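You operate a simulated robot arm through the tools that you are given. There is no shell and no other tool. Be economical: measure what you need, move in short steps, check, and stop when the job is done.

You run a simulated robot arm. Do the job below in one go: nothing can be reset, and whatever is moved stays where it is left.

Task
Move the reel plug from socket A to C and switch it on.
Fine: breaker A off before pulling and left off, cap A shut; plug in before switching C on.

It is judged by the outcome, as a careful person would: the job done as asked, and still so three seconds after it is handed in. It fails if anything else is knocked over, pushed out of place, dropped, spilled or broken. A push-on lid holds only when it is set on centred and level and pressed home; a screw cap is set on level and turned clockwise until tight.

Robot
A 7-joint arm with a two-finger parallel gripper on a trunk, on a base that drives. Base frame: it is fixed to the floor where the robot stands at the start and does not move with it; the origin is under the middle of the robot, x ahead of it, y to its left, z up. Lengths are in m, angles in rad, forces in N, time in s.
With the tool pointing down near the work surface it reaches from about 0.1 to 0.62 m from the robot's upright axis, wherever it stands. Its first joint turns from -2.897 to 2.897 rad. Payload 1.57 kg.
The tool frame sits at the grasp point between the pads (the TCP): z along the fingers, y along the line on which they close. The tips reach 0.03 m beyond it. Largest opening 0.11 m; finger width 0.024, thickness 0.012; the body of the gripper, 0.048 by 0.112 m, starts 0.078 m behind the TCP.
Orientation is told as [roll, pitch, yaw] about the base's x, y, z axes, in that order, counted from this pose: with the fingers straight down and closing along the base's y, the tool's x points along the base's -x, its y along +y and its z along -z.

Tools
- The arm moves only by the tool apply_moves. Its argument "series" is one flat list of numbers, 7 for each row, row after row: the turn, a rotation vector about the base's x, y, z in units of 5 degrees (1.0 is 5 degrees), then the shift along the base's x, y, z in units of 30 mm (1.0 is 30 mm), then the closure, from 0 (fully open) to 1 (shut). In form: [rx, ry, rz, dx, dy, dz, jaw, rx, ry, rz, dx, dy, dz, jaw, ...]. A call has 1 to 12 rows; each row shifts and turns the commanded pose from where the row before left it. A call with a number of a shift or a turn outside -1 to 1 is refused whole. Each row takes 0.2 s and may step no farther than 0.05 m and 0.15 rad from the row before; otherwise, or with a gripper value out of range, the whole call is refused. A pose out of reach is approached as far as the arm can. The call stops where the force on the tool passes 40 N (or 10 N more than at its start, if that is more) or the arm is blocked; 0.2 s more then pass. Each finger travels about 0.108 m/s and halts on what it meets, pressing with about 24 N; the grip force reading is that of the motor and also rises with nothing between the fingers. The clock runs only during rows and for 0.2 s after the last one: add rows that do not move to give the fingers time. The reply holds the time, the measured pose of the TCP, the force on the tool along the base axes, the opening and the grip force, in the units named above and with some noise, with the torque about the TCP (base axes, N m) and any sound that the robot's microphone picked up, and new pictures: "views" is both (left out), scene, wrist or none.
- Cameras (640 x 400 px; columns grow to the right, rows downward): "scene" is now at [0.5018, 0.1991, 1.5805]; the picture's right is [-0.15, -0.99, 0.00], its down [-0.24, 0.04, -0.97] and it looks along [0.96, -0.14, -0.25] (base axes); focal length 217 px, centre (320, 200). "wrist" rides on the gripper at [0.07, 0.016, -0.141] in the tool frame; the picture's right is [-0.23, 0.97, 0.00], its down [-0.86, -0.20, -0.48] and it looks along [-0.47, -0.11, 0.88] (tool axes); focal length 222 px, centre (320, 200). There is no depth. A picture from a camera that has moved, and an enlarged one, comes with that camera's place and axes in the base frame and with its lens. The place of the scene camera against the robot may be out by one fixed shift of up to 0.025 m in any direction.
- lift_body(by): slides the trunk up (or, below 0, down) by that many m; the arm and the scene camera ride with it, the base frame stays. It gives what a move gives, with no picture.
- drive_base(legs): drives the robot by 1 to 6 legs, each [ahead, left, turn to the left] in m, m and rad, along the robot's own axes; the way and the turn of a leg run together, so that a leg with both is an arc; at most 1.5 m and 3.142 rad a leg. The arm and the cameras ride along, it lands a little off, and it stops where it bumps. It gives what a move gives, and a new picture of the scene camera.
- pan_tilt(pan, tilt): turns the head with the scene camera to pan (to the left, within 1.798 rad either way) and tilt (down, from -0.506 to 1.204), counted from straight ahead of the robot. It gives what a move gives, and a new picture of the scene camera.
- inspect(camera, box): a new picture of the part [left, top, right, bottom] of that camera's present view, enlarged. No time passes.
- job_done(): hands the job in; it is judged then, once.

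Work in short steps. Places have to be worked out from the pictures, the camera data and where the tool is seen: move nearer, look again, correct. Check each grasp and each placing, and mend what went wrong. You have 120 turns and 260 pictures in all, those below and enlarged ones among them. Open the gripper and draw the arm clear of the work before you hand the job in, unless the task says otherwise; then end with one line.

The tools are called after "Call:" as name(argument=value, ...) on one line, values as JSON. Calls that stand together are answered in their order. apply_moves: Moves the arm, as the interface text tells. Its arguments: {"type":"object","properties":{"series":{"type":"array","items":{"type":"number"}},"views":{"type":"string","enum":["both","scene","wrist","none"]}},"required":["series"]} The other tools are called the same way: lift_body (by) slides the trunk up or down; drive_base (legs) drives the base; pan_tilt (pan, tilt) turns the head that bears the scene camera; inspect (camera, box) takes an enlarged picture of a part of a camera's view; job_done () hands the job in.

At the start:

```text
time_s: 0.0
tool_pos: [0.6864, 0.1044, 1.5044]
ee_rot: [0.0, 0.001, 0.0]
ft_force: [-1.0, -0.4, 0.4]
moment: [-0.02, -0.02, -0.01]
opening: 0.1099
grip_force: 0.1
trunk travel left (down, up): [-0.575, 0.035]
robot x, y, heading: [0.0014, 0.0021, -0.003]
head pan, tilt: [-0.148, 0.248]
```

scene: 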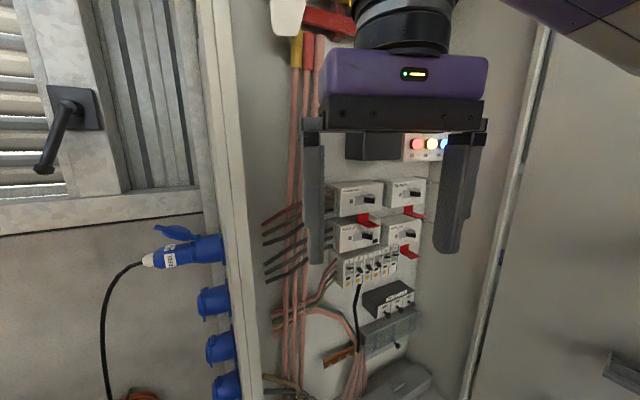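
wrist: 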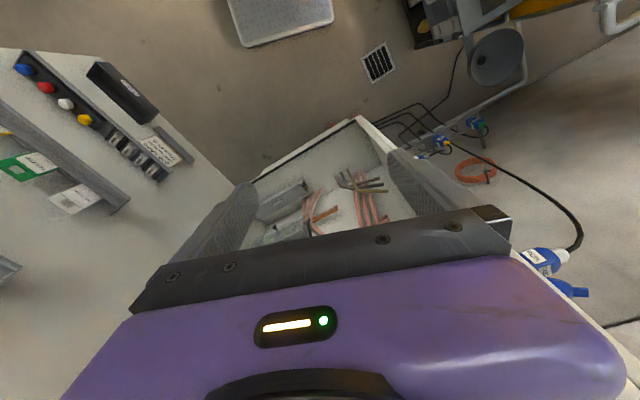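

The scene shows blue sockets in a column on the cabinet's left side, with the plug in the top one. I'll enlarge to read labels.

Call:
inspect(camera="scene", box=[100, 200, 260, 400])

Call:
inspect(camera="scene", box=[320, 120, 460, 270])

Call:
pan_tilt(pan=0.2, tilt=0.7)

```text
2.00 times, centred on (180, 300) of scene
camera zoom: at [0.5018, 0.1991, 1.5805], right [-0.15, -0.99, 0.0], down [-0.24, 0.04, -0.97], along [0.96, -0.14, -0.25], focal length 433 px, centre (600, 0)
```

zoom: 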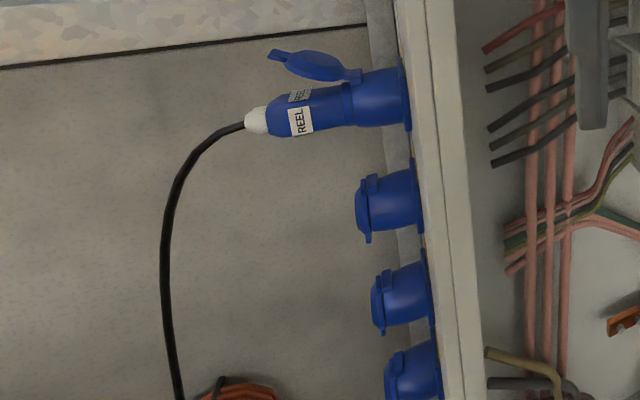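

```text
2.67 times, centred on (390, 195) of scene
camera zoom: at [0.5018, 0.1991, 1.5805], right [-0.15, -0.99, 0.0], down [-0.24, 0.04, -0.97], along [0.96, -0.14, -0.25], focal length 578 px, centre (133, 213)
```

zoom: 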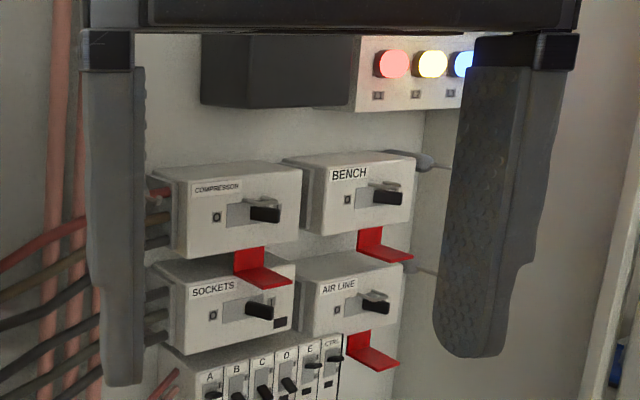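

```text
time_s: 0.9
tool_pos: [0.6875, 0.1037, 1.5035]
ee_rot: [0.0, 0.001, 0.0]
ft_force: [0.5, -0.8, -0.4]
moment: [0.02, -0.04, 0.01]
opening: 0.1098
grip_force: 0.2
trunk travel left (down, up): [-0.575, 0.035]
robot x, y, heading: [0.0027, 0.0002, 0.0]
head pan, tilt: [0.201, 0.7]
camera scene: at [0.4927, 0.2298, 1.5396], right [0.2, -0.98, 0.0], down [-0.63, -0.13, -0.77], along [0.75, 0.15, -0.64], focal length 217 px, centre (320, 200)
```

scene: 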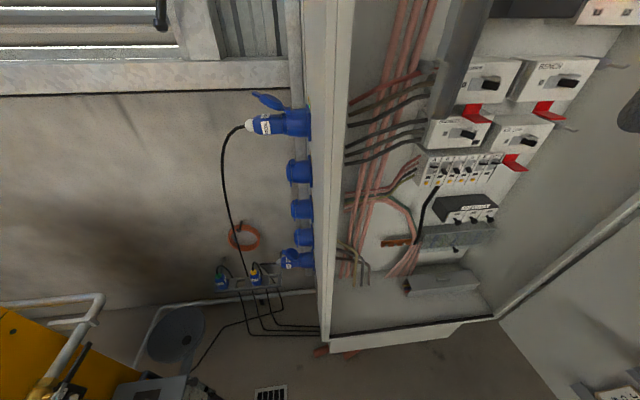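

Five sockets, with plugs in the top and bottom ones. Zoom on the breakers and sockets.

Call:
inspect(camera="scene", box=[400, 110, 540, 260])

Call:
inspect(camera="scene", box=[220, 80, 340, 280])

```text
2.67 times, centred on (470, 185) of scene
camera zoom: at [0.4927, 0.2298, 1.5396], right [0.2, -0.98, 0.0], down [-0.63, -0.13, -0.77], along [0.75, 0.15, -0.64], focal length 578 px, centre (-80, 240)
```

zoom: 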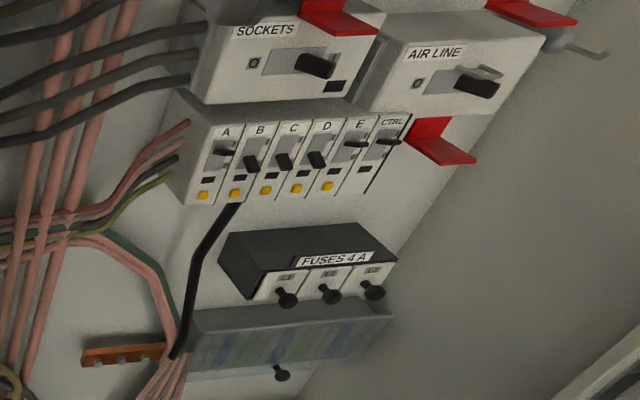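

```text
2.00 times, centred on (280, 180) of scene
camera zoom: at [0.4927, 0.2298, 1.5396], right [0.2, -0.98, 0.0], down [-0.63, -0.13, -0.77], along [0.75, 0.15, -0.64], focal length 433 px, centre (400, 240)
```

zoom: 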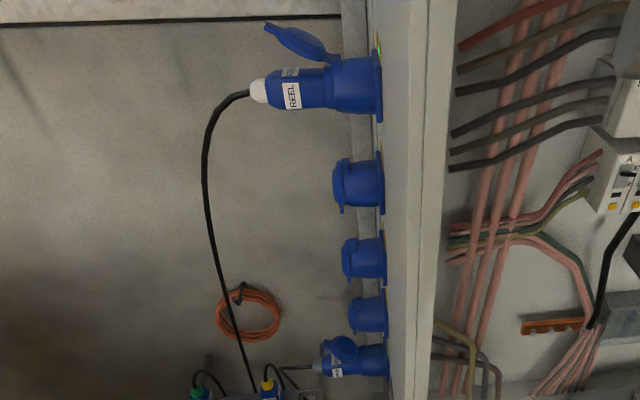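

Breaker A is up (on), B/C/D down, E and CTRL up. Rough triangulation puts breakers near x≈1.0, y≈0.05, z≈1.27. I pitch the tool to point forward in free air first.

Call:
apply_moves(series=[0, -1, 0, 0, 0, 0, 0, 0, -1, 0, 0, 0, 0, 0, 0, -1, 0, 0, 0, 0, 0, 0, -1, 0, 0, 0, 0, 0, 0, -1, 0, 0, 0, 0, 0, 0, -1, 0, 0, 0, 0, 0, 0, -1, 0, 0, 0, 0, 0, 0, -1, 0, 0, 0, 0, 0, 0, -1, 0, 0, 0, 0, 0], views="none")

Call:
apply_moves(series=[0, -1, 0, 0, 0, 0, 0, 0, -1, 0, 0, 0, 0, 0, 0, -1, 0, 0, 0, 0, 0, 0, -1, 0, 0, 0, 0, 0, 0, -1, 0, 0, 0, 0, 0, 0, -1, 0, 0, 0, 0, 0, 0, -1, 0, 0, 0, 0, 0, 0, -1, 0, 0, 0, 0, 0, 0, -1, 0, 0, 0, 0, 0], views="both")

```text
time_s: 2.9
tool_pos: [0.6872, 0.1041, 1.5042]
ee_rot: [0.002, -0.788, 0.002]
ft_force: [-0.1, 0.7, -0.1]
moment: [-0.02, -0.02, -0.02]
opening: 0.1096
grip_force: 0.1
trunk travel left (down, up): [-0.575, 0.035]
robot x, y, heading: [-0.001, -0.0002, 0.0]
head pan, tilt: [0.201, 0.7]
```

```text
time_s: 4.9
tool_pos: [0.7402, 0.1354, 1.5637]
ee_rot: [1.509, -1.555, -1.528]
ft_force: [0.2, -0.3, 0.2]
moment: [-0.01, 0.02, 0.05]
opening: 0.1101
grip_force: 0.1
out of reach, approached as far as the arm can: row 5, 6, 7, 8, 9
trunk travel left (down, up): [-0.575, 0.035]
robot x, y, heading: [0.0017, 0.0005, 0.004]
head pan, tilt: [0.201, 0.7]
camera scene: at [0.4799, 0.2563, 1.5353], right [0.53, -0.85, 0.0], down [-0.58, -0.36, -0.73], along [0.62, 0.38, -0.68], focal length 217 px, centre (320, 200)
camera wrist: at [0.5995, 0.1556, 1.4943], right [0.02, 0.97, 0.24], down [-0.48, -0.2, 0.85], along [0.88, -0.13, 0.46], focal length 222 px, centre (320, 200)
```

scene: 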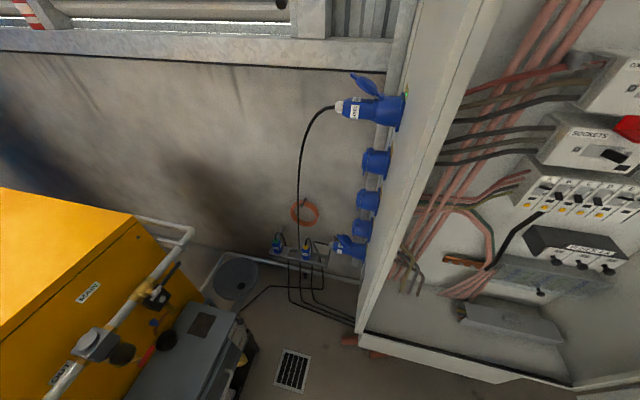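
wrist: 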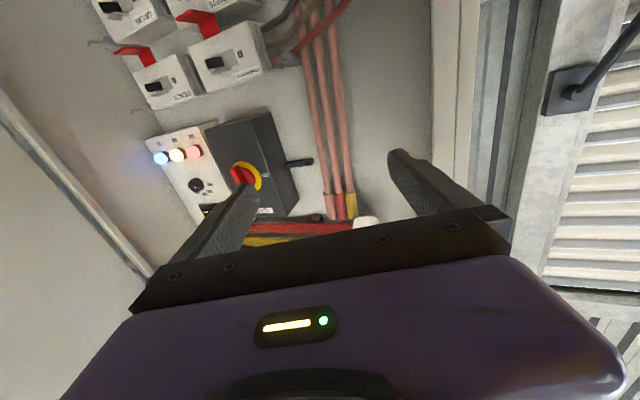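

The arm couldn't fold enough at that height. I'll lower the tool and re-level it to see whether it reaches the forward pose lower down.

Call:
apply_moves(series=[0, 0, 0, 0, 0, -1, 0, 0, 0, 0, 0, 0, -1, 0, 0, 0, 0, 0, 0, -1, 0, 0, 0, 0, 0, 0, -1, 0, 0, 0, 0, 0, 0, -1, 0, 0, 0, 0, 0, 0, -1, 0], views="both")

```text
time_s: 6.3
tool_pos: [0.7757, 0.1733, 1.3995]
ee_rot: [-2.944, -1.571, 2.943]
ft_force: [-0.4, -0.2, 0.5]
moment: [-0.03, 0.0, 0.05]
opening: 0.11
grip_force: 0.1
out of reach, approached as far as the arm can: row 1, 2, 3, 4, 5
trunk travel left (down, up): [-0.575, 0.035]
robot x, y, heading: [-0.0023, -0.0021, -0.0]
head pan, tilt: [0.201, 0.7]
camera scene: at [0.4927, 0.2295, 1.5396], right [0.2, -0.98, 0.0], down [-0.63, -0.13, -0.76], along [0.75, 0.15, -0.64], focal length 217 px, centre (320, 200)
camera wrist: at [0.6341, 0.1895, 1.3287], right [0.0, 0.97, 0.23], down [-0.48, -0.2, 0.85], along [0.88, -0.11, 0.47], focal length 222 px, centre (320, 200)
```

scene: 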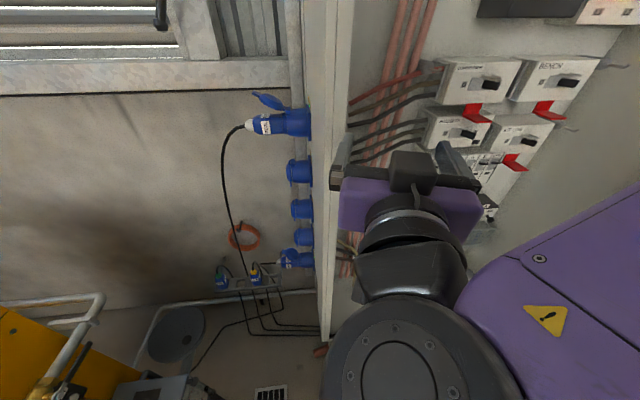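
wrist: 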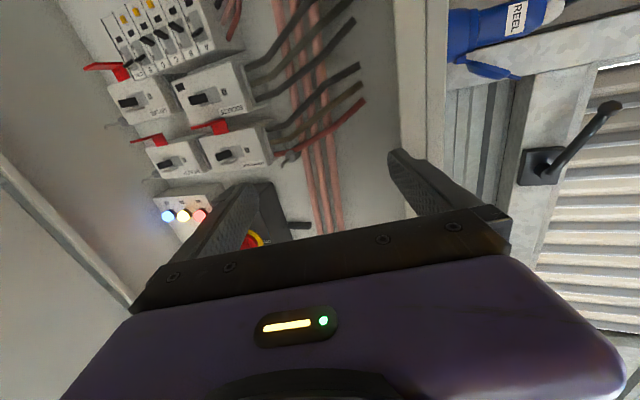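

The tool now points straight ahead. Zoom the wrist view on the breakers and the reel plug for triangulation.

Call:
inspect(camera="wrist", box=[80, 0, 280, 125])

Call:
inspect(camera="wrist", box=[400, 0, 600, 125])

```text
3.20 times, centred on (180, 62) of wrist
camera zoom: at [0.6341, 0.1895, 1.3287], right [0.0, 0.97, 0.23], down [-0.48, -0.2, 0.85], along [0.88, -0.11, 0.47], focal length 711 px, centre (768, 640)
```

zoom: 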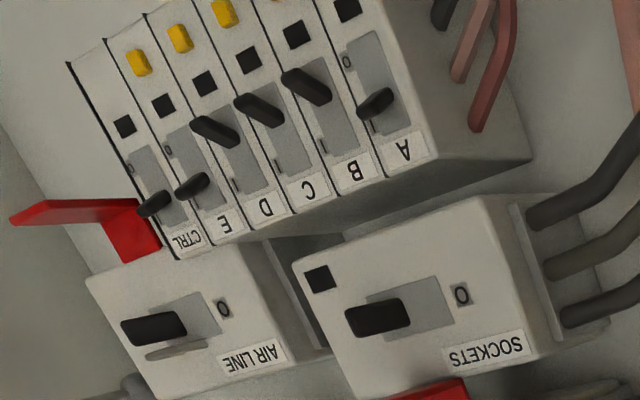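

```text
3.20 times, centred on (500, 62) of wrist
camera zoom: at [0.6341, 0.1895, 1.3287], right [0.0, 0.97, 0.23], down [-0.48, -0.2, 0.85], along [0.88, -0.11, 0.47], focal length 711 px, centre (-256, 640)
```

zoom: 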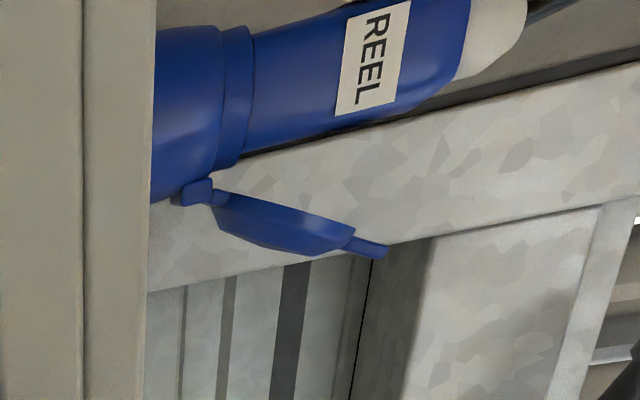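

Triangulation: toggle A at about (1.07, 0.015, 1.223), pitch ≈26 mm. I close the jaws and approach to a standoff in front and slightly above A.

Call:
apply_moves(series=[0, 0, 0, 0.5, -0.88, -0.77, 1, 0, 0, 0, 0.5, -0.88, -0.77, 1, 0, 0, 0, 0.5, -0.88, -0.77, 1, 0, 0, 0, 0.5, -0.88, -0.77, 1, 0, 0, 0, 0.5, -0.88, -0.77, 1, 0, 0, 0, 0.5, -0.88, -0.77, 1], views="both")

```text
time_s: 7.7
tool_pos: [0.8648, 0.0156, 1.2605]
ee_rot: [-2.774, -1.569, 2.776]
ft_force: [-0.3, -0.5, 0.2]
moment: [0.0, 0.0, -0.01]
opening: 0.0
grip_force: 21.5
trunk travel left (down, up): [-0.575, 0.035]
robot x, y, heading: [0.0013, 0.001, 0.001]
head pan, tilt: [0.201, 0.7]
camera scene: at [0.4927, 0.23, 1.5396], right [0.2, -0.98, 0.0], down [-0.63, -0.13, -0.76], along [0.75, 0.15, -0.64], focal length 217 px, centre (320, 200)
camera wrist: at [0.7232, 0.0307, 1.1912], right [0.0, 0.97, 0.23], down [-0.48, -0.2, 0.85], along [0.88, -0.11, 0.47], focal length 222 px, centre (320, 200)
```

scene: 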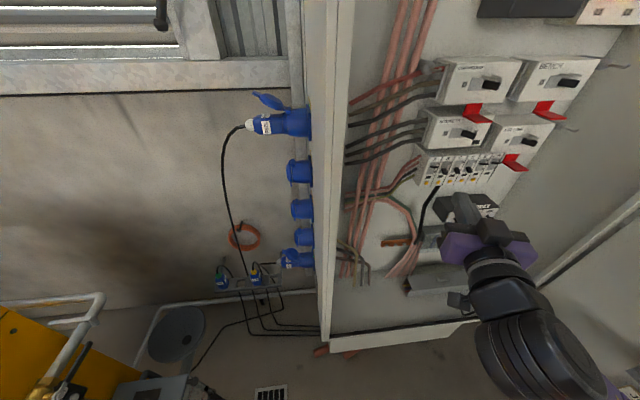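
wrist: 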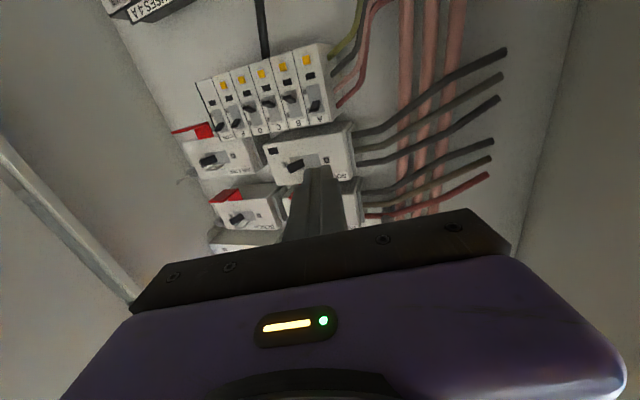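

Second fix agrees: toggle A at (1.062, 0.017, 1.226). Zoom for a finer look before pushing.

Call:
inspect(camera="wrist", box=[180, 40, 380, 165])

```text
3.20 times, centred on (280, 102) of wrist
camera zoom: at [0.7232, 0.0307, 1.1912], right [0.0, 0.97, 0.23], down [-0.48, -0.2, 0.85], along [0.88, -0.11, 0.47], focal length 711 px, centre (448, 512)
```

zoom: 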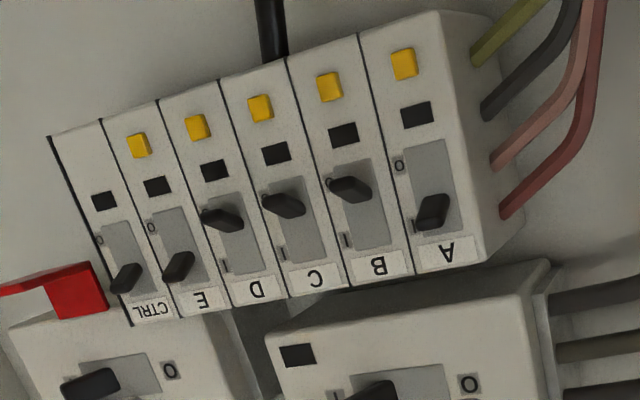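

Refined: row face at x≈1.11, toggle A tip ≈(1.075, 0.018, 1.222), SOCKETS box bottom at z≈1.272. I advance with the fingers between them.

Call:
apply_moves(series=[0, 0, 0, 0.9, 0.01, -0.04, 1, 0, 0, 0, 0.9, 0.01, -0.04, 1, 0, 0, 0, 0.9, 0.01, -0.04, 1, 0, 0, 0, 0.9, 0.01, -0.04, 1, 0, 0, 0, 0.9, 0.01, -0.04, 1, 0, 0, 0, 0.9, 0.01, 0, 1], views="both")

Call:
inspect(camera="wrist", box=[220, 40, 420, 165])

Call:
inspect(camera="scene", box=[400, 120, 540, 220])

```text
time_s: 9.1
tool_pos: [1.0272, 0.0166, 1.2555]
ee_rot: [2.977, -1.571, -2.977]
ft_force: [0.2, 0.6, 0.4]
moment: [0.0, 0.01, 0.01]
opening: 0.0
grip_force: 21.2
trunk travel left (down, up): [-0.575, 0.035]
robot x, y, heading: [-0.0022, 0.0016, 0.003]
head pan, tilt: [0.201, 0.7]
camera scene: at [0.4925, 0.2297, 1.5396], right [0.2, -0.98, 0.0], down [-0.63, -0.13, -0.77], along [0.75, 0.15, -0.64], focal length 217 px, centre (320, 200)
camera wrist: at [0.8863, 0.0326, 1.1857], right [0.0, 0.97, 0.23], down [-0.48, -0.2, 0.85], along [0.88, -0.11, 0.47], focal length 222 px, centre (320, 200)
```

scene: 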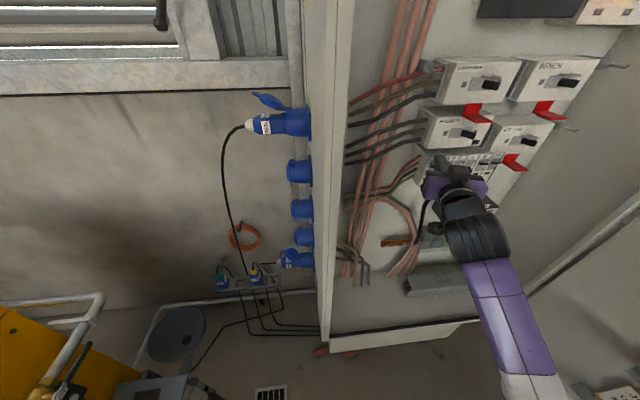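
wrist: 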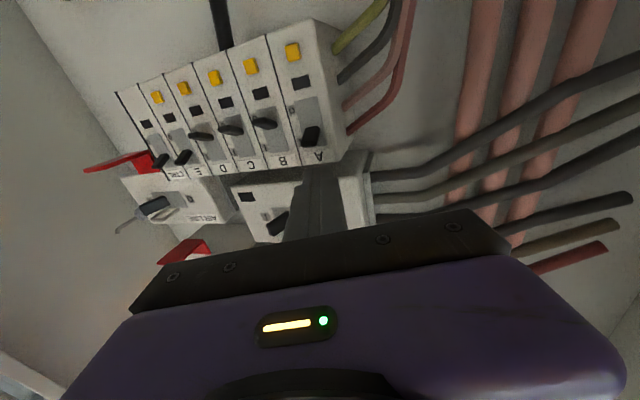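

```text
3.20 times, centred on (320, 102) of wrist
camera zoom: at [0.8863, 0.0326, 1.1857], right [0.0, 0.97, 0.23], down [-0.48, -0.2, 0.85], along [0.88, -0.11, 0.47], focal length 711 px, centre (320, 512)
```

zoom: 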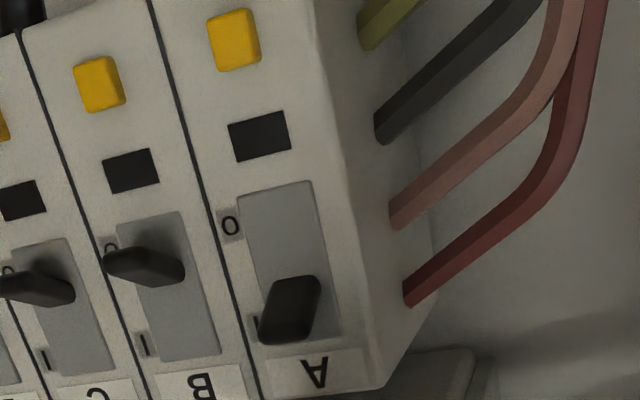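

```text
4.00 times, centred on (470, 170) of scene
camera zoom: at [0.4925, 0.2297, 1.5396], right [0.2, -0.98, 0.0], down [-0.63, -0.13, -0.77], along [0.75, 0.15, -0.64], focal length 867 px, centre (-280, 320)
```

zoom: 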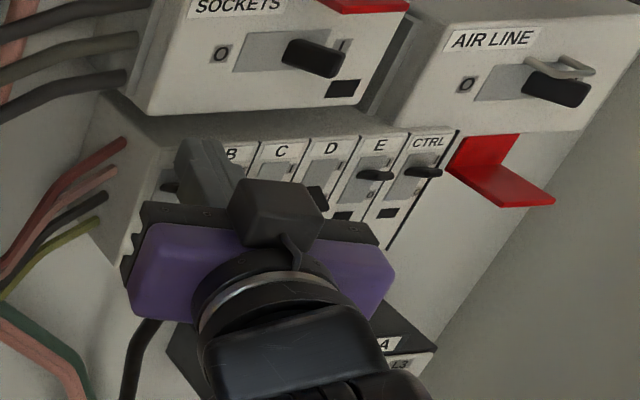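

Finger bottom (~1.243) clears the toggle. Advance 22 mm, then push down in small steps.

Call:
apply_moves(series=[0, 0, 0, 0.75, 0, 0, 1, 0, 0, 0, 0, 0, -0.4, 1, 0, 0, 0, 0, 0, -0.4, 1, 0, 0, 0, 0, 0, -0.3, 1, 0, 0, 0, 0, 0, -0.3, 1], views="wrist")

Call:
inspect(camera="wrist", box=[220, 40, 420, 165])

```text
time_s: 9.5
tool_pos: [1.0402, 0.0155, 1.255]
ee_rot: [0.48, -1.571, -0.481]
ft_force: [-15.6, -1.2, 1.3]
moment: [0.04, 0.07, 0.11]
opening: 0.0002
grip_force: 20.9
trunk travel left (down, up): [-0.575, 0.035]
robot x, y, heading: [-0.0016, -0.0027, 0.005]
head pan, tilt: [0.201, 0.7]
stopped in row 1: the force on the tool passed its limit at 106 N (the readings are from after the stop); the commanded pose is now the measured one
camera wrist: at [0.8981, 0.0325, 1.1861], right [0.0, 0.97, 0.23], down [-0.48, -0.2, 0.86], along [0.88, -0.11, 0.46], focal length 222 px, centre (320, 200)
```

wrist: 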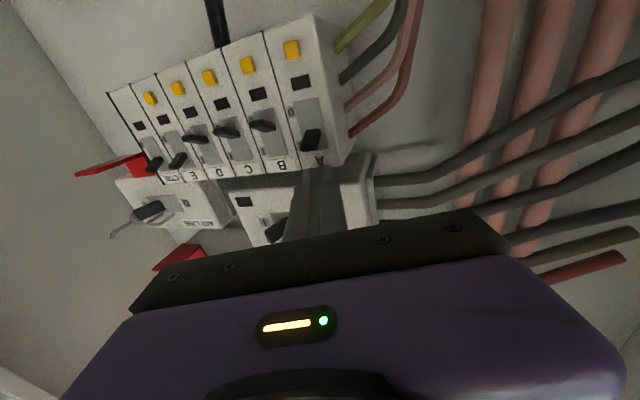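

```text
3.20 times, centred on (320, 102) of wrist
camera zoom: at [0.8981, 0.0325, 1.1861], right [0.0, 0.97, 0.23], down [-0.48, -0.2, 0.86], along [0.88, -0.11, 0.46], focal length 711 px, centre (320, 512)
```

zoom: 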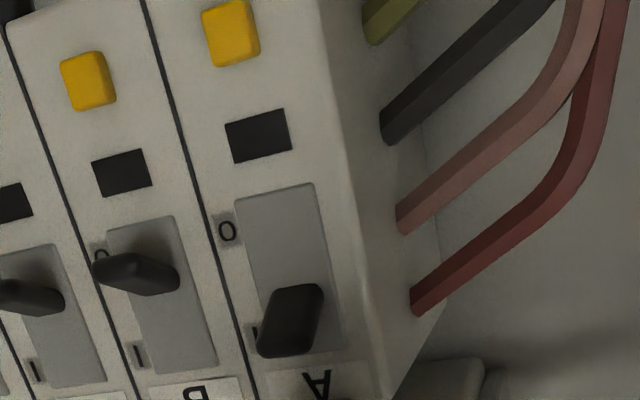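

The tip met the SOCKETS box face (x≈1.07). I back off, drop 7 mm, advance below the box edge, with small steps.

Call:
apply_moves(series=[0, 0, 0, -0.15, 0, 0, 1, 0, 0, 0, 0, 0, -0.25, 1, 0, 0, 0, 0.15, 0, 0, 1, 0, 0, 0, 0.15, 0, 0, 1, 0, 0, 0, 0.15, 0, 0, 1], views="wrist")

Call:
inspect(camera="wrist", box=[220, 70, 420, 195])

```text
time_s: 10.4
tool_pos: [1.0407, 0.0159, 1.2471]
ee_rot: [0.542, -1.566, -0.543]
ft_force: [-26.5, -3.1, -0.7]
moment: [0.03, -0.08, 0.19]
opening: 0.0
grip_force: 21.2
trunk travel left (down, up): [-0.575, 0.035]
robot x, y, heading: [-0.0008, 0.0001, 0.001]
head pan, tilt: [0.201, 0.7]
stopped in row 4: the force on the tool passed its limit at 56 N (the readings are from after the stop); the commanded pose is now the measured one
camera wrist: at [0.8979, 0.0329, 1.1777], right [0.0, 0.97, 0.23], down [-0.48, -0.2, 0.86], along [0.88, -0.11, 0.46], focal length 222 px, centre (320, 200)
```

wrist: 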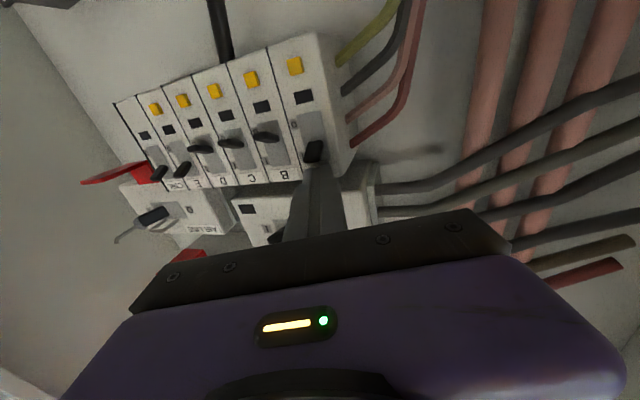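

```text
3.20 times, centred on (320, 132) of wrist
camera zoom: at [0.8979, 0.0329, 1.1777], right [0.0, 0.97, 0.23], down [-0.48, -0.2, 0.86], along [0.88, -0.11, 0.46], focal length 711 px, centre (320, 416)
```

zoom: 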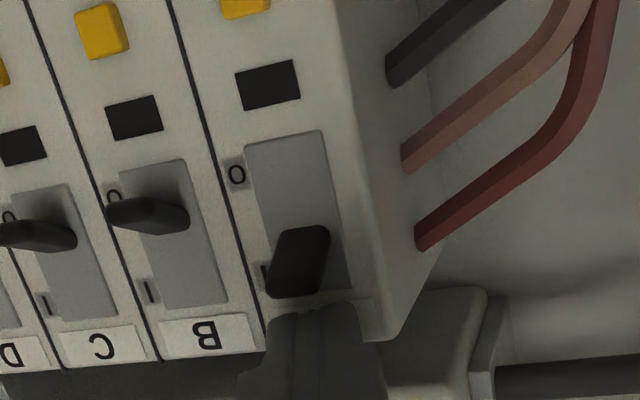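

The finger seems against the breaker face just above toggle A. Back off 2 mm and push down.

Call:
apply_moves(series=[0, 0, 0, -0.1, 0, 0, 1, 0, 0, 0, 0, 0, -0.3, 1, 0, 0, 0, 0, 0, -0.3, 1, 0, 0, 0, 0, 0, -0.3, 1, 0, 0, 0, 0, 0, -0.3, 1], views="wrist")

Call:
inspect(camera="wrist", box=[220, 70, 420, 195])

```text
time_s: 11.8
tool_pos: [1.0378, 0.0161, 1.2237]
ee_rot: [-3.086, -1.548, 3.088]
ft_force: [-5.9, -0.6, 7.7]
moment: [-0.01, -0.15, 0.07]
opening: 0.0
grip_force: 21.7
trunk travel left (down, up): [-0.575, 0.035]
robot x, y, heading: [0.003, 0.0014, 0.0]
head pan, tilt: [0.201, 0.7]
stopped in row 5: the force on the tool passed its limit at 42 N (the readings are from after the stop); the commanded pose is now the measured one
camera wrist: at [0.8973, 0.0317, 1.15], right [-0.01, 0.97, 0.23], down [-0.5, -0.2, 0.84], along [0.87, -0.11, 0.49], focal length 222 px, centre (320, 200)
```

wrist: 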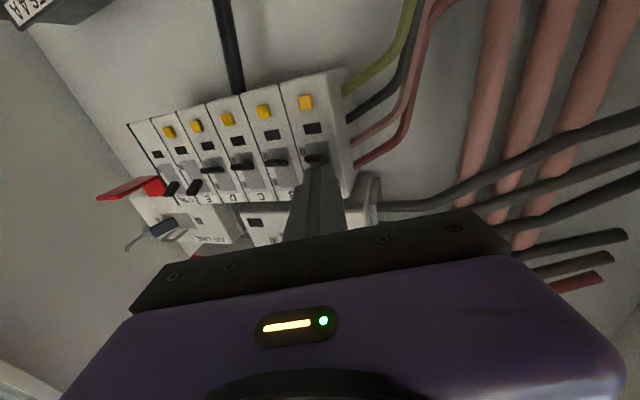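

```text
3.20 times, centred on (320, 132) of wrist
camera zoom: at [0.8973, 0.0317, 1.15], right [-0.01, 0.97, 0.23], down [-0.5, -0.2, 0.84], along [0.87, -0.11, 0.49], focal length 711 px, centre (320, 416)
```

zoom: 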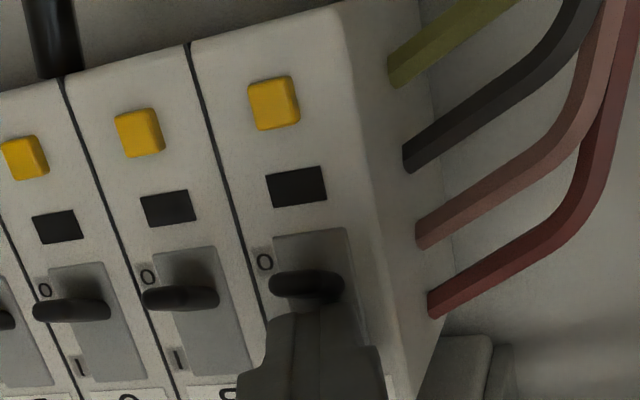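

A looks flipped to match B. Retract and verify (also correcting the small pitch deviation).

Call:
apply_moves(series=[0, 0, 0, -0.3, 0, 0.05, 1, 0, -0.26, 0, -0.9, 0, 0, 1, 0, 0, 0, -0.9, 0, 0, 1], views="wrist")

Call:
inspect(camera="wrist", box=[180, 70, 380, 195])

```text
time_s: 12.6
tool_pos: [0.9741, 0.0155, 1.2219]
ee_rot: [-3.116, -1.53, 3.114]
ft_force: [0.6, 0.3, -0.4]
moment: [-0.03, 0.0, 0.02]
opening: 0.0002
grip_force: 21.1
trunk travel left (down, up): [-0.575, 0.035]
robot x, y, heading: [-0.0, -0.0002, -0.003]
head pan, tilt: [0.201, 0.7]
camera wrist: at [0.8358, 0.0322, 1.1455], right [-0.01, 0.97, 0.23], down [-0.51, -0.2, 0.84], along [0.86, -0.11, 0.5], focal length 222 px, centre (320, 200)
```

wrist: 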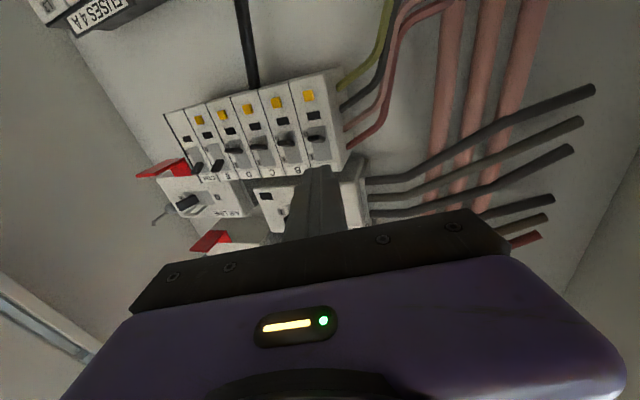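

```text
3.20 times, centred on (280, 132) of wrist
camera zoom: at [0.8358, 0.0322, 1.1455], right [-0.01, 0.97, 0.23], down [-0.51, -0.2, 0.84], along [0.86, -0.11, 0.5], focal length 711 px, centre (448, 416)
```

zoom: 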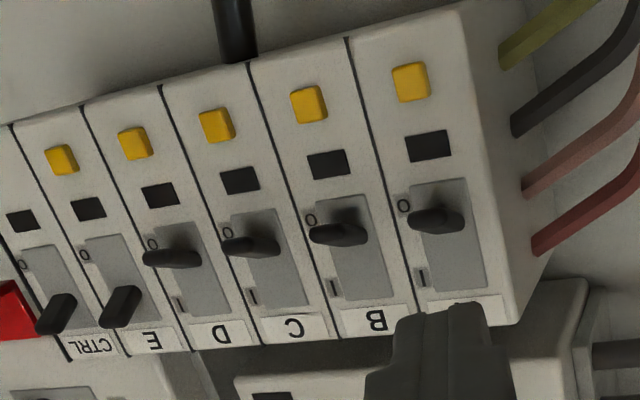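

A, B, C, D are now all down (off), E and CTRL untouched. I retract straight back, fixing the pitch, and then look at the sockets.

Call:
apply_moves(series=[0, 0.47, 0, -1, 0, 0, 1, 0, 0, 0, -1, 0, 0, 1, 0, 0, 0, -1, 0, 0, 1, 0, 0, 0, -1, 0, 0, 1, 0, 0, 0, -1, 0, 0, 1, 0, 0, 0, -1, 0, 0, 1, 0, 0, 0, -1, 0, 0, 1, 0, 0, 0, -1, 0, 0, 1], views="none")

Call:
drive_base(legs=[[-0.1, 0, 0], [0, 0.45, 0]])

```text
time_s: 14.4
tool_pos: [0.753, 0.017, 1.2023]
ee_rot: [-2.808, -1.57, 2.812]
ft_force: [0.2, -0.1, -0.5]
moment: [-0.01, -0.01, -0.01]
opening: 0.0002
grip_force: 21.2
out of reach, approached as far as the arm can: row 7, 8
trunk travel left (down, up): [-0.575, 0.035]
robot x, y, heading: [0.0031, 0.0011, 0.0]
head pan, tilt: [0.201, 0.7]
```

```text
time_s: 17.1
tool_pos: [0.654, 0.3001, 1.2016]
ee_rot: [-1.851, -1.564, 1.839]
ft_force: [-0.7, -0.8, 0.7]
moment: [-0.01, 0.05, 0.03]
opening: 0.0002
grip_force: 21.5
trunk travel left (down, up): [-0.575, 0.035]
robot x, y, heading: [-0.0988, 0.287, -0.01]
head pan, tilt: [0.201, 0.7]
stopped in leg 2: the robot was blocked; the commanded pose is now the measured one
camera scene: at [0.3944, 0.4889, 1.5444], right [0.19, -0.98, -0.01], down [-0.63, -0.11, -0.77], along [0.75, 0.15, -0.64], focal length 217 px, centre (320, 200)
```

scene: 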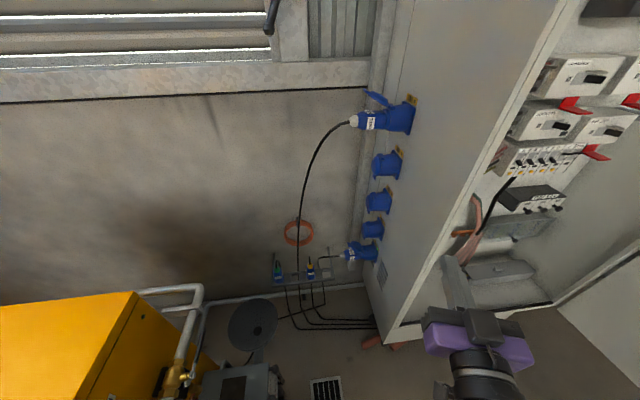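

The base was blocked at y≈0.29. Look left/down to see what is there, and zoom the sockets.

Call:
inspect(camera="scene", box=[320, 70, 448, 290])

Call:
pan_tilt(pan=1.0, tilt=1.1)

```text
1.82 times, centred on (384, 180) of scene
camera zoom: at [0.3944, 0.4889, 1.5444], right [0.19, -0.98, -0.01], down [-0.63, -0.11, -0.77], along [0.75, 0.15, -0.64], focal length 394 px, centre (204, 236)
```

zoom: 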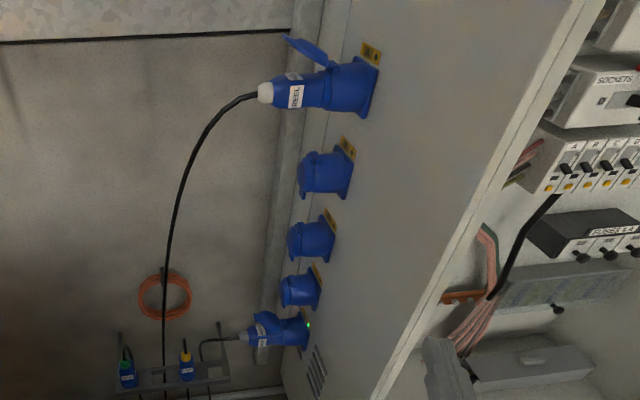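

```text
time_s: 18.2
tool_pos: [0.6543, 0.3024, 1.2019]
ee_rot: [-1.921, -1.566, 1.915]
ft_force: [-0.3, 0.7, 0.9]
moment: [0.01, 0.0, 0.0]
opening: 0.0
grip_force: 21.2
trunk travel left (down, up): [-0.575, 0.035]
robot x, y, heading: [-0.0976, 0.2907, -0.01]
head pan, tilt: [1.0, 1.1]
camera scene: at [0.3457, 0.5274, 1.5149], right [0.84, -0.55, -0.01], down [-0.49, -0.74, -0.47], along [0.25, 0.4, -0.88], focal length 217 px, centre (320, 200)
```

scene: 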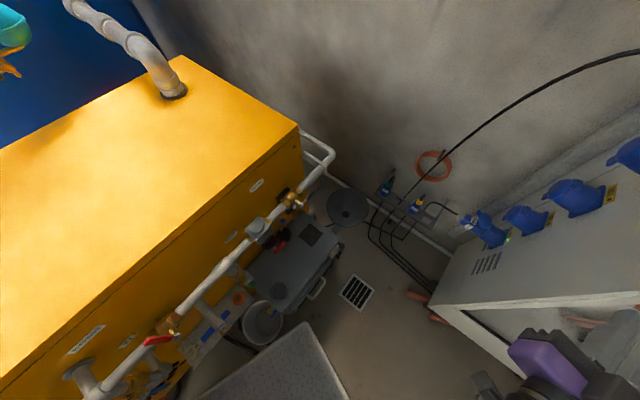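

The compressor and its gear stand to my left; I'll ease right 2 cm, go forward 0.1, then aim the head at the sockets.

Call:
drive_base(legs=[[0, -0.02, 0], [0.1, 0, 0.01]])

Call:
pan_tilt(pan=-0.15, tilt=0.65)

```text
time_s: 19.9
tool_pos: [0.6811, 0.3475, 1.1992]
ee_rot: [-1.476, -1.563, 1.561]
ft_force: [-0.1, -0.9, 1.0]
moment: [0.01, 0.0, 0.0]
opening: 0.0
grip_force: 21.0
trunk travel left (down, up): [-0.575, 0.035]
robot x, y, heading: [-0.0707, 0.2591, 0.084]
head pan, tilt: [1.0, 1.1]
stopped in leg 2: the robot was blocked; the commanded pose is now the measured one
camera scene: at [0.3533, 0.5577, 1.5096], right [0.88, -0.47, 0.0], down [-0.42, -0.79, -0.46], along [0.21, 0.4, -0.89], focal length 217 px, centre (320, 200)
```

scene: 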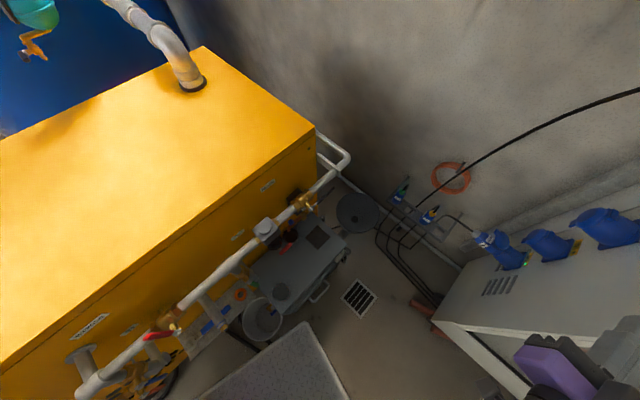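

```text
time_s: 21.2
tool_pos: [0.6807, 0.3486, 1.2005]
ee_rot: [-1.422, -1.562, 1.507]
ft_force: [0.2, -0.8, 0.5]
moment: [0.0, 0.0, -0.04]
opening: 0.0
grip_force: 21.3
trunk travel left (down, up): [-0.575, 0.035]
robot x, y, heading: [-0.0702, 0.2587, 0.081]
head pan, tilt: [-0.15, 0.649]
camera scene: at [0.4104, 0.4964, 1.5435], right [-0.06, -1.0, 0.0], down [-0.6, 0.04, -0.8], along [0.79, -0.05, -0.61], focal length 217 px, centre (320, 200)
```

scene: 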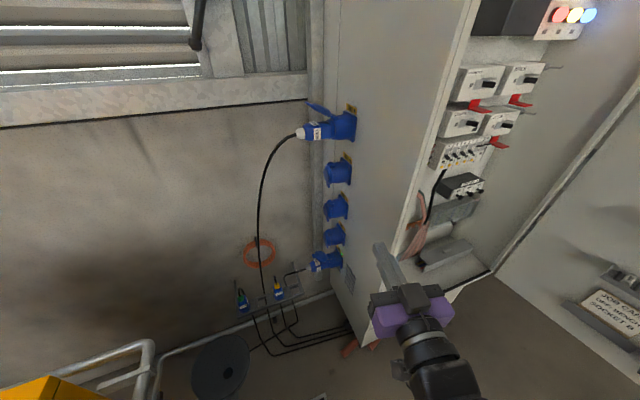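

The base corner is up against the grey unit. I'll move right, straighten, then go forward; also read the notice at the right.

Call:
inspect(camera="scene", box=[540, 230, 640, 350])

Call:
inspect(camera="scene", box=[290, 90, 370, 280])

Call:
drive_base(legs=[[-0.02, -0.1, -0.08], [0.1, 0, 0]])

```text
3.33 times, centred on (590, 290) of scene
camera zoom: at [0.4104, 0.4964, 1.5435], right [-0.06, -1.0, 0.0], down [-0.6, 0.04, -0.8], along [0.79, -0.05, -0.61], focal length 722 px, centre (-580, -100)
```

zoom: 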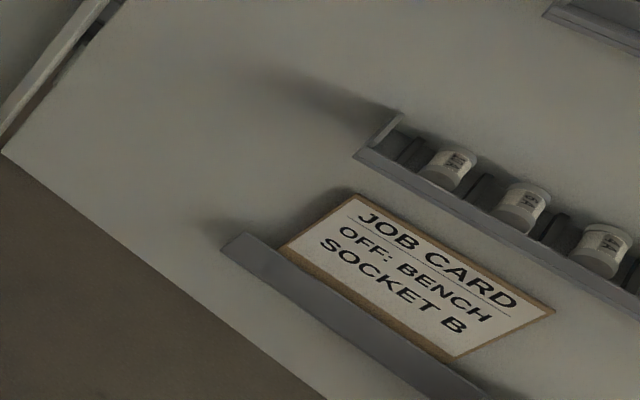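

```text
2.11 times, centred on (330, 185) of scene
camera zoom: at [0.4104, 0.4964, 1.5435], right [-0.06, -1.0, 0.0], down [-0.6, 0.04, -0.8], along [0.79, -0.05, -0.61], focal length 456 px, centre (299, 232)
```

zoom: 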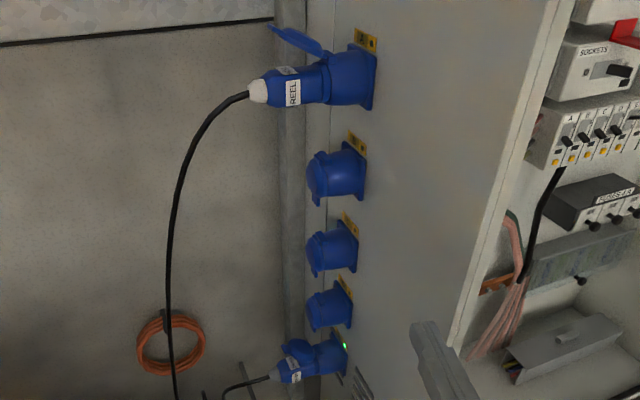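

```text
time_s: 23.2
tool_pos: [0.768, 0.1913, 1.2006]
ee_rot: [-1.599, -1.56, 1.602]
ft_force: [-0.3, 0.6, -0.1]
moment: [-0.01, 0.03, 0.0]
opening: 0.0
grip_force: 21.0
trunk travel left (down, up): [-0.575, 0.035]
robot x, y, heading: [0.0172, 0.1568, 0.002]
head pan, tilt: [-0.15, 0.649]
camera scene: at [0.5095, 0.3604, 1.544], right [-0.15, -0.99, 0.0], down [-0.6, 0.09, -0.8], along [0.79, -0.12, -0.6], focal length 217 px, centre (320, 200)
```

scene: 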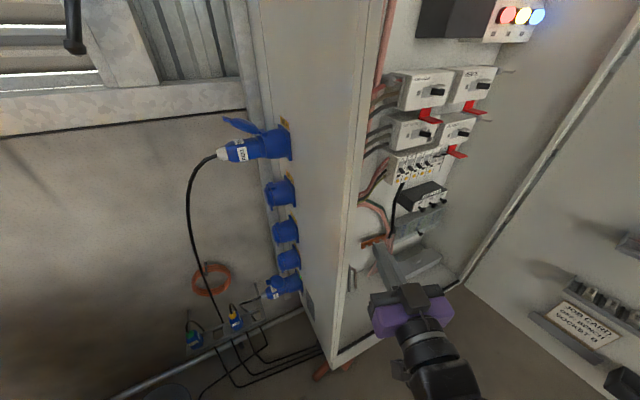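

The job card is unrelated to this task. REEL label estimated at about (1.0, 0.45, 1.32). I roll the tool 90° (vertical closing, camera on the left) while moving in front of the plug, well short of it.

Call:
apply_moves(series=[1, 0, 0, 0, 0.48, 0.22, 0, 1, 0, 0, 0, 0.48, 0.22, 0, 1, 0, 0, 0, 0.48, 0.22, 0, 1, 0, 0, 0, 0.48, 0.22, 0, 1, 0, 0, 0, 0.48, 0.22, 0, 1, 0, 0, 0, 0.48, 0.22, 0, 1, 0, 0, 0, 0.48, 0.22, 0, 1, 0, 0, 0, 0.48, 0.22, 0, 1, 0, 0, 0, 0.48, 0.22, 0], views="none")

Call:
apply_moves(series=[1, 0, 0, 0, 0.48, 0.22, 0, 1, 0, 0, 0, 0.48, 0.22, 0, 1, 0, 0, 0, 0.48, 0.22, 0, 1, 0, 0, 0, 0.48, 0.22, 0, 1, 0, 0, 0, 0.48, 0.22, 0, 1, 0, 0, 0, 0.48, 0.22, 0, 1, 0, 0, 0, 0.48, 0.22, 0, 1, 0, 0, 0, 0.48, 0.22, 0, 1, 0, 0, 0, 0.48, 0.22, 0], views="both")

```text
time_s: 23.9
tool_pos: [0.7688, 0.2113, 1.2078]
ee_rot: [1.479, -1.398, -1.506]
ft_force: [-32.7, -27.0, -7.1]
moment: [-0.45, 0.28, 0.86]
opening: 0.0847
grip_force: 0.0
out of reach, approached as far as the arm can: row 3
trunk travel left (down, up): [-0.575, 0.035]
robot x, y, heading: [0.0117, 0.1608, 0.005]
head pan, tilt: [-0.15, 0.649]
stopped in row 3: the force on the tool passed its limit at 56 N (the readings are from after the stop); the commanded pose is now the measured one
```

```text
time_s: 24.2
tool_pos: [0.7684, 0.2099, 1.2074]
ee_rot: [1.437, -1.377, -1.474]
ft_force: [-35.0, -23.6, -7.1]
moment: [-0.41, 0.26, 1.15]
opening: 0.0868
grip_force: 0.0
trunk travel left (down, up): [-0.575, 0.035]
robot x, y, heading: [0.0153, 0.1561, 0.005]
head pan, tilt: [-0.15, 0.649]
stopped in row 1: the force on the tool passed its limit at 60 N (the readings are from after the stop); the commanded pose is now the measured one
camera scene: at [0.5077, 0.3575, 1.5445], right [-0.15, -0.99, 0.0], down [-0.6, 0.09, -0.8], along [0.79, -0.12, -0.6], focal length 217 px, centre (320, 200)
camera wrist: at [0.6263, 0.2453, 1.1463], right [0.04, 0.91, 0.41], down [-0.47, -0.34, 0.81], along [0.88, -0.23, 0.41], focal length 222 px, centre (320, 200)
```

scene: 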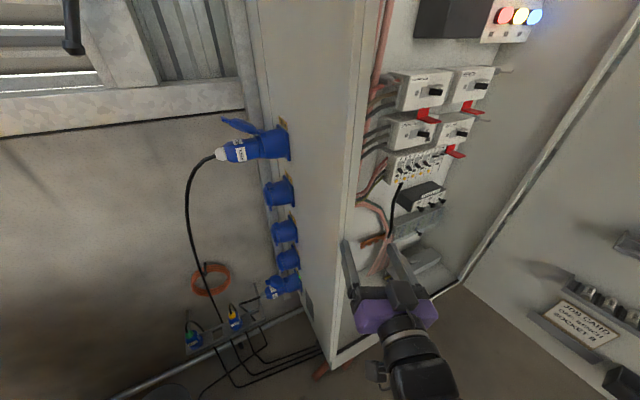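
wrist: 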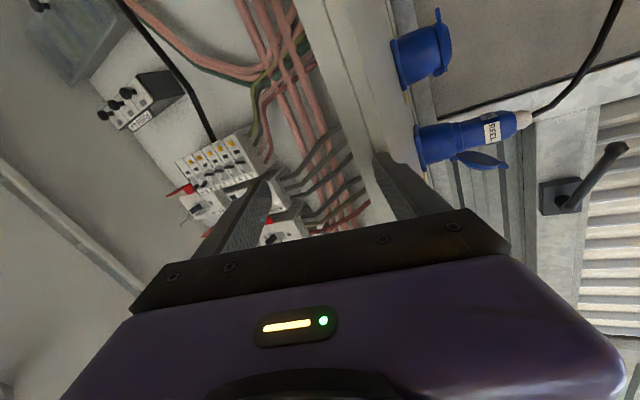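

The opening left finger touched the cabinet's front lip (x≈0.79). I ease right/close a bit, then back the base away.

Call:
apply_moves(series=[0, 0, 0, -0.3, -0.6, 0, 0.8, 0, 0, 0, 0, -0.3, 0, 0.8], views="none")

Call:
drive_base(legs=[[-0.15, 0, 0]])

```text
time_s: 24.8
tool_pos: [0.7697, 0.192, 1.1997]
ee_rot: [1.461, -1.375, -1.488]
ft_force: [0.2, -0.3, 0.4]
moment: [0.0, 0.01, 0.0]
opening: 0.022
grip_force: 0.0
out of reach, approached as far as the arm can: row 1
trunk travel left (down, up): [-0.575, 0.035]
robot x, y, heading: [0.0133, 0.1574, 0.004]
head pan, tilt: [-0.15, 0.649]
```

```text
time_s: 26.1
tool_pos: [0.6174, 0.19, 1.1998]
ee_rot: [1.458, -1.375, -1.487]
ft_force: [0.1, 0.9, -0.6]
moment: [0.01, 0.01, 0.0]
opening: 0.0218
grip_force: 0.0
trunk travel left (down, up): [-0.575, 0.035]
robot x, y, heading: [-0.1342, 0.1576, -0.003]
head pan, tilt: [-0.15, 0.649]
camera scene: at [0.3594, 0.3584, 1.5438], right [-0.15, -0.99, 0.0], down [-0.6, 0.09, -0.8], along [0.79, -0.12, -0.6], focal length 217 px, centre (320, 200)
```

scene: 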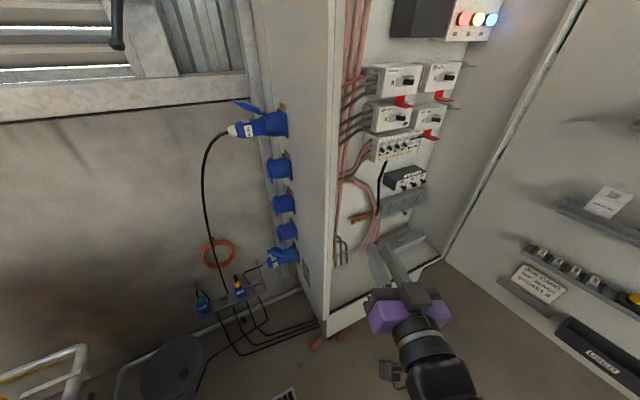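

Clear now. I do the 90° roll and shift to y≈0.45, z≈1.32 here, away from the cabinet.

Call:
apply_moves(series=[1, -0.25, 0.3, 0.1, 0.54, 0.25, 0.8, 1, 0, 0, 0.1, 0.54, 0.25, 0.8, 1, 0, 0, 0.1, 0.54, 0.25, 0.8, 1, 0, 0, 0.1, 0.54, 0.25, 0.8, 1, 0, 0, 0.1, 0.54, 0.25, 0.8, 1, 0, 0, 0.1, 0.54, 0.25, 0.8, 1, 0, 0, 0.1, 0.54, 0.25, 0.5, 1, 0, 0, 0.1, 0.54, 0.25, 0.2], views="none")

Call:
apply_moves(series=[1, 0, 0, 0.1, 0.54, 0.25, 0, 1, 0, 0, 0.1, 0.54, 0.25, 0, 1, 0, 0, 0.1, 0.54, 0.25, 0, 1, 0, 0, 0.1, 0.54, 0.25, 0, 1, 0, 0, 0.1, 0.54, 0.25, 0, 1, 0, 0, 0.1, 0.54, 0.25, 0, 1, 0, 0, 0.1, 0.54, 0.25, 0, 0.75, 0, 0, 0.1, 0.54, 0.25, 0], views="both")

```text
time_s: 27.9
tool_pos: [0.6414, 0.3198, 1.2614]
ee_rot: [1.573, -0.676, -1.569]
ft_force: [-0.5, 0.0, 0.4]
moment: [-0.02, 0.01, 0.04]
opening: 0.0878
grip_force: 0.0
trunk travel left (down, up): [-0.575, 0.035]
robot x, y, heading: [-0.1375, 0.158, 0.003]
head pan, tilt: [-0.15, 0.649]
```

```text
time_s: 29.7
tool_pos: [0.6656, 0.4502, 1.3198]
ee_rot: [1.573, -0.001, -1.571]
ft_force: [0.6, 0.6, 0.0]
moment: [0.0, 0.03, -0.02]
opening: 0.1097
grip_force: 0.0
trunk travel left (down, up): [-0.575, 0.035]
robot x, y, heading: [-0.136, 0.159, 0.002]
head pan, tilt: [-0.15, 0.649]
camera scene: at [0.3592, 0.3582, 1.5439], right [-0.15, -0.99, 0.0], down [-0.6, 0.09, -0.8], along [0.79, -0.12, -0.6], focal length 217 px, centre (320, 200)
camera wrist: at [0.5247, 0.5196, 1.3366], right [0.0, -0.23, 0.97], down [-0.48, -0.86, -0.2], along [0.88, -0.47, -0.11], focal length 222 px, centre (320, 200)
```

scene: 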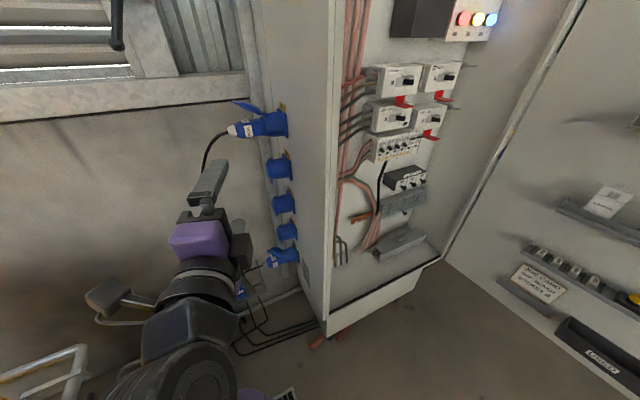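
wrist: 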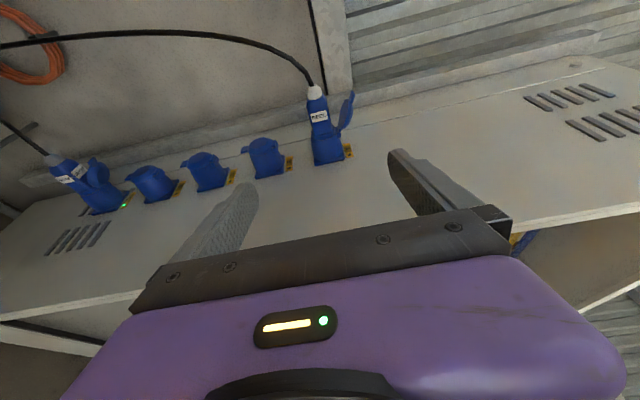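

Excellent view. The tool is now rolled precisely. Zoom on the sockets in the wrist view.

Call:
inspect(camera="wrist", box=[170, 80, 370, 205])

Call:
inspect(camera="wrist", box=[280, 70, 380, 180])

```text
3.20 times, centred on (270, 142) of wrist
camera zoom: at [0.5247, 0.5196, 1.3366], right [0.0, -0.23, 0.97], down [-0.48, -0.86, -0.2], along [0.88, -0.47, -0.11], focal length 711 px, centre (480, 384)
```

zoom: 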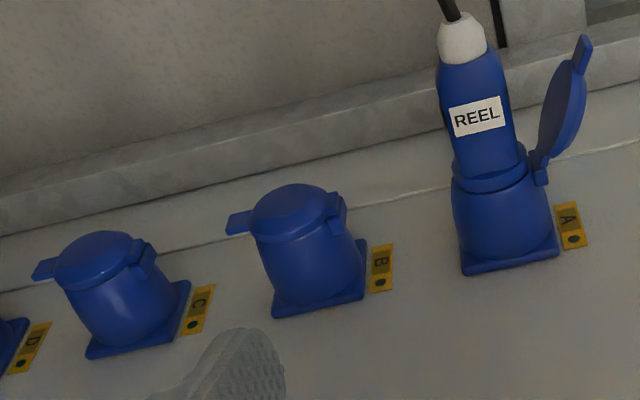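

```text
3.64 times, centred on (330, 125) of wrist
camera zoom: at [0.5247, 0.5196, 1.3366], right [0.0, -0.23, 0.97], down [-0.48, -0.86, -0.2], along [0.88, -0.47, -0.11], focal length 808 px, centre (284, 473)
```

zoom: 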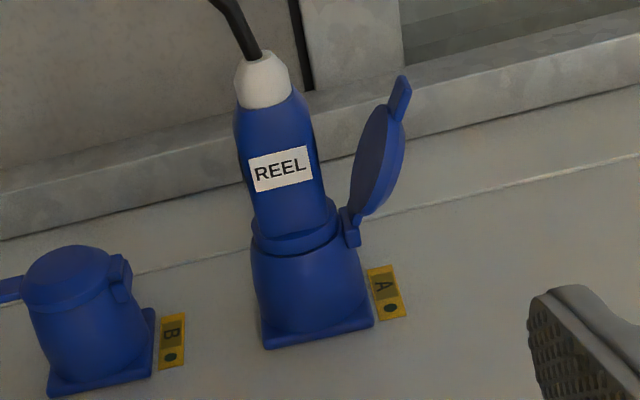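

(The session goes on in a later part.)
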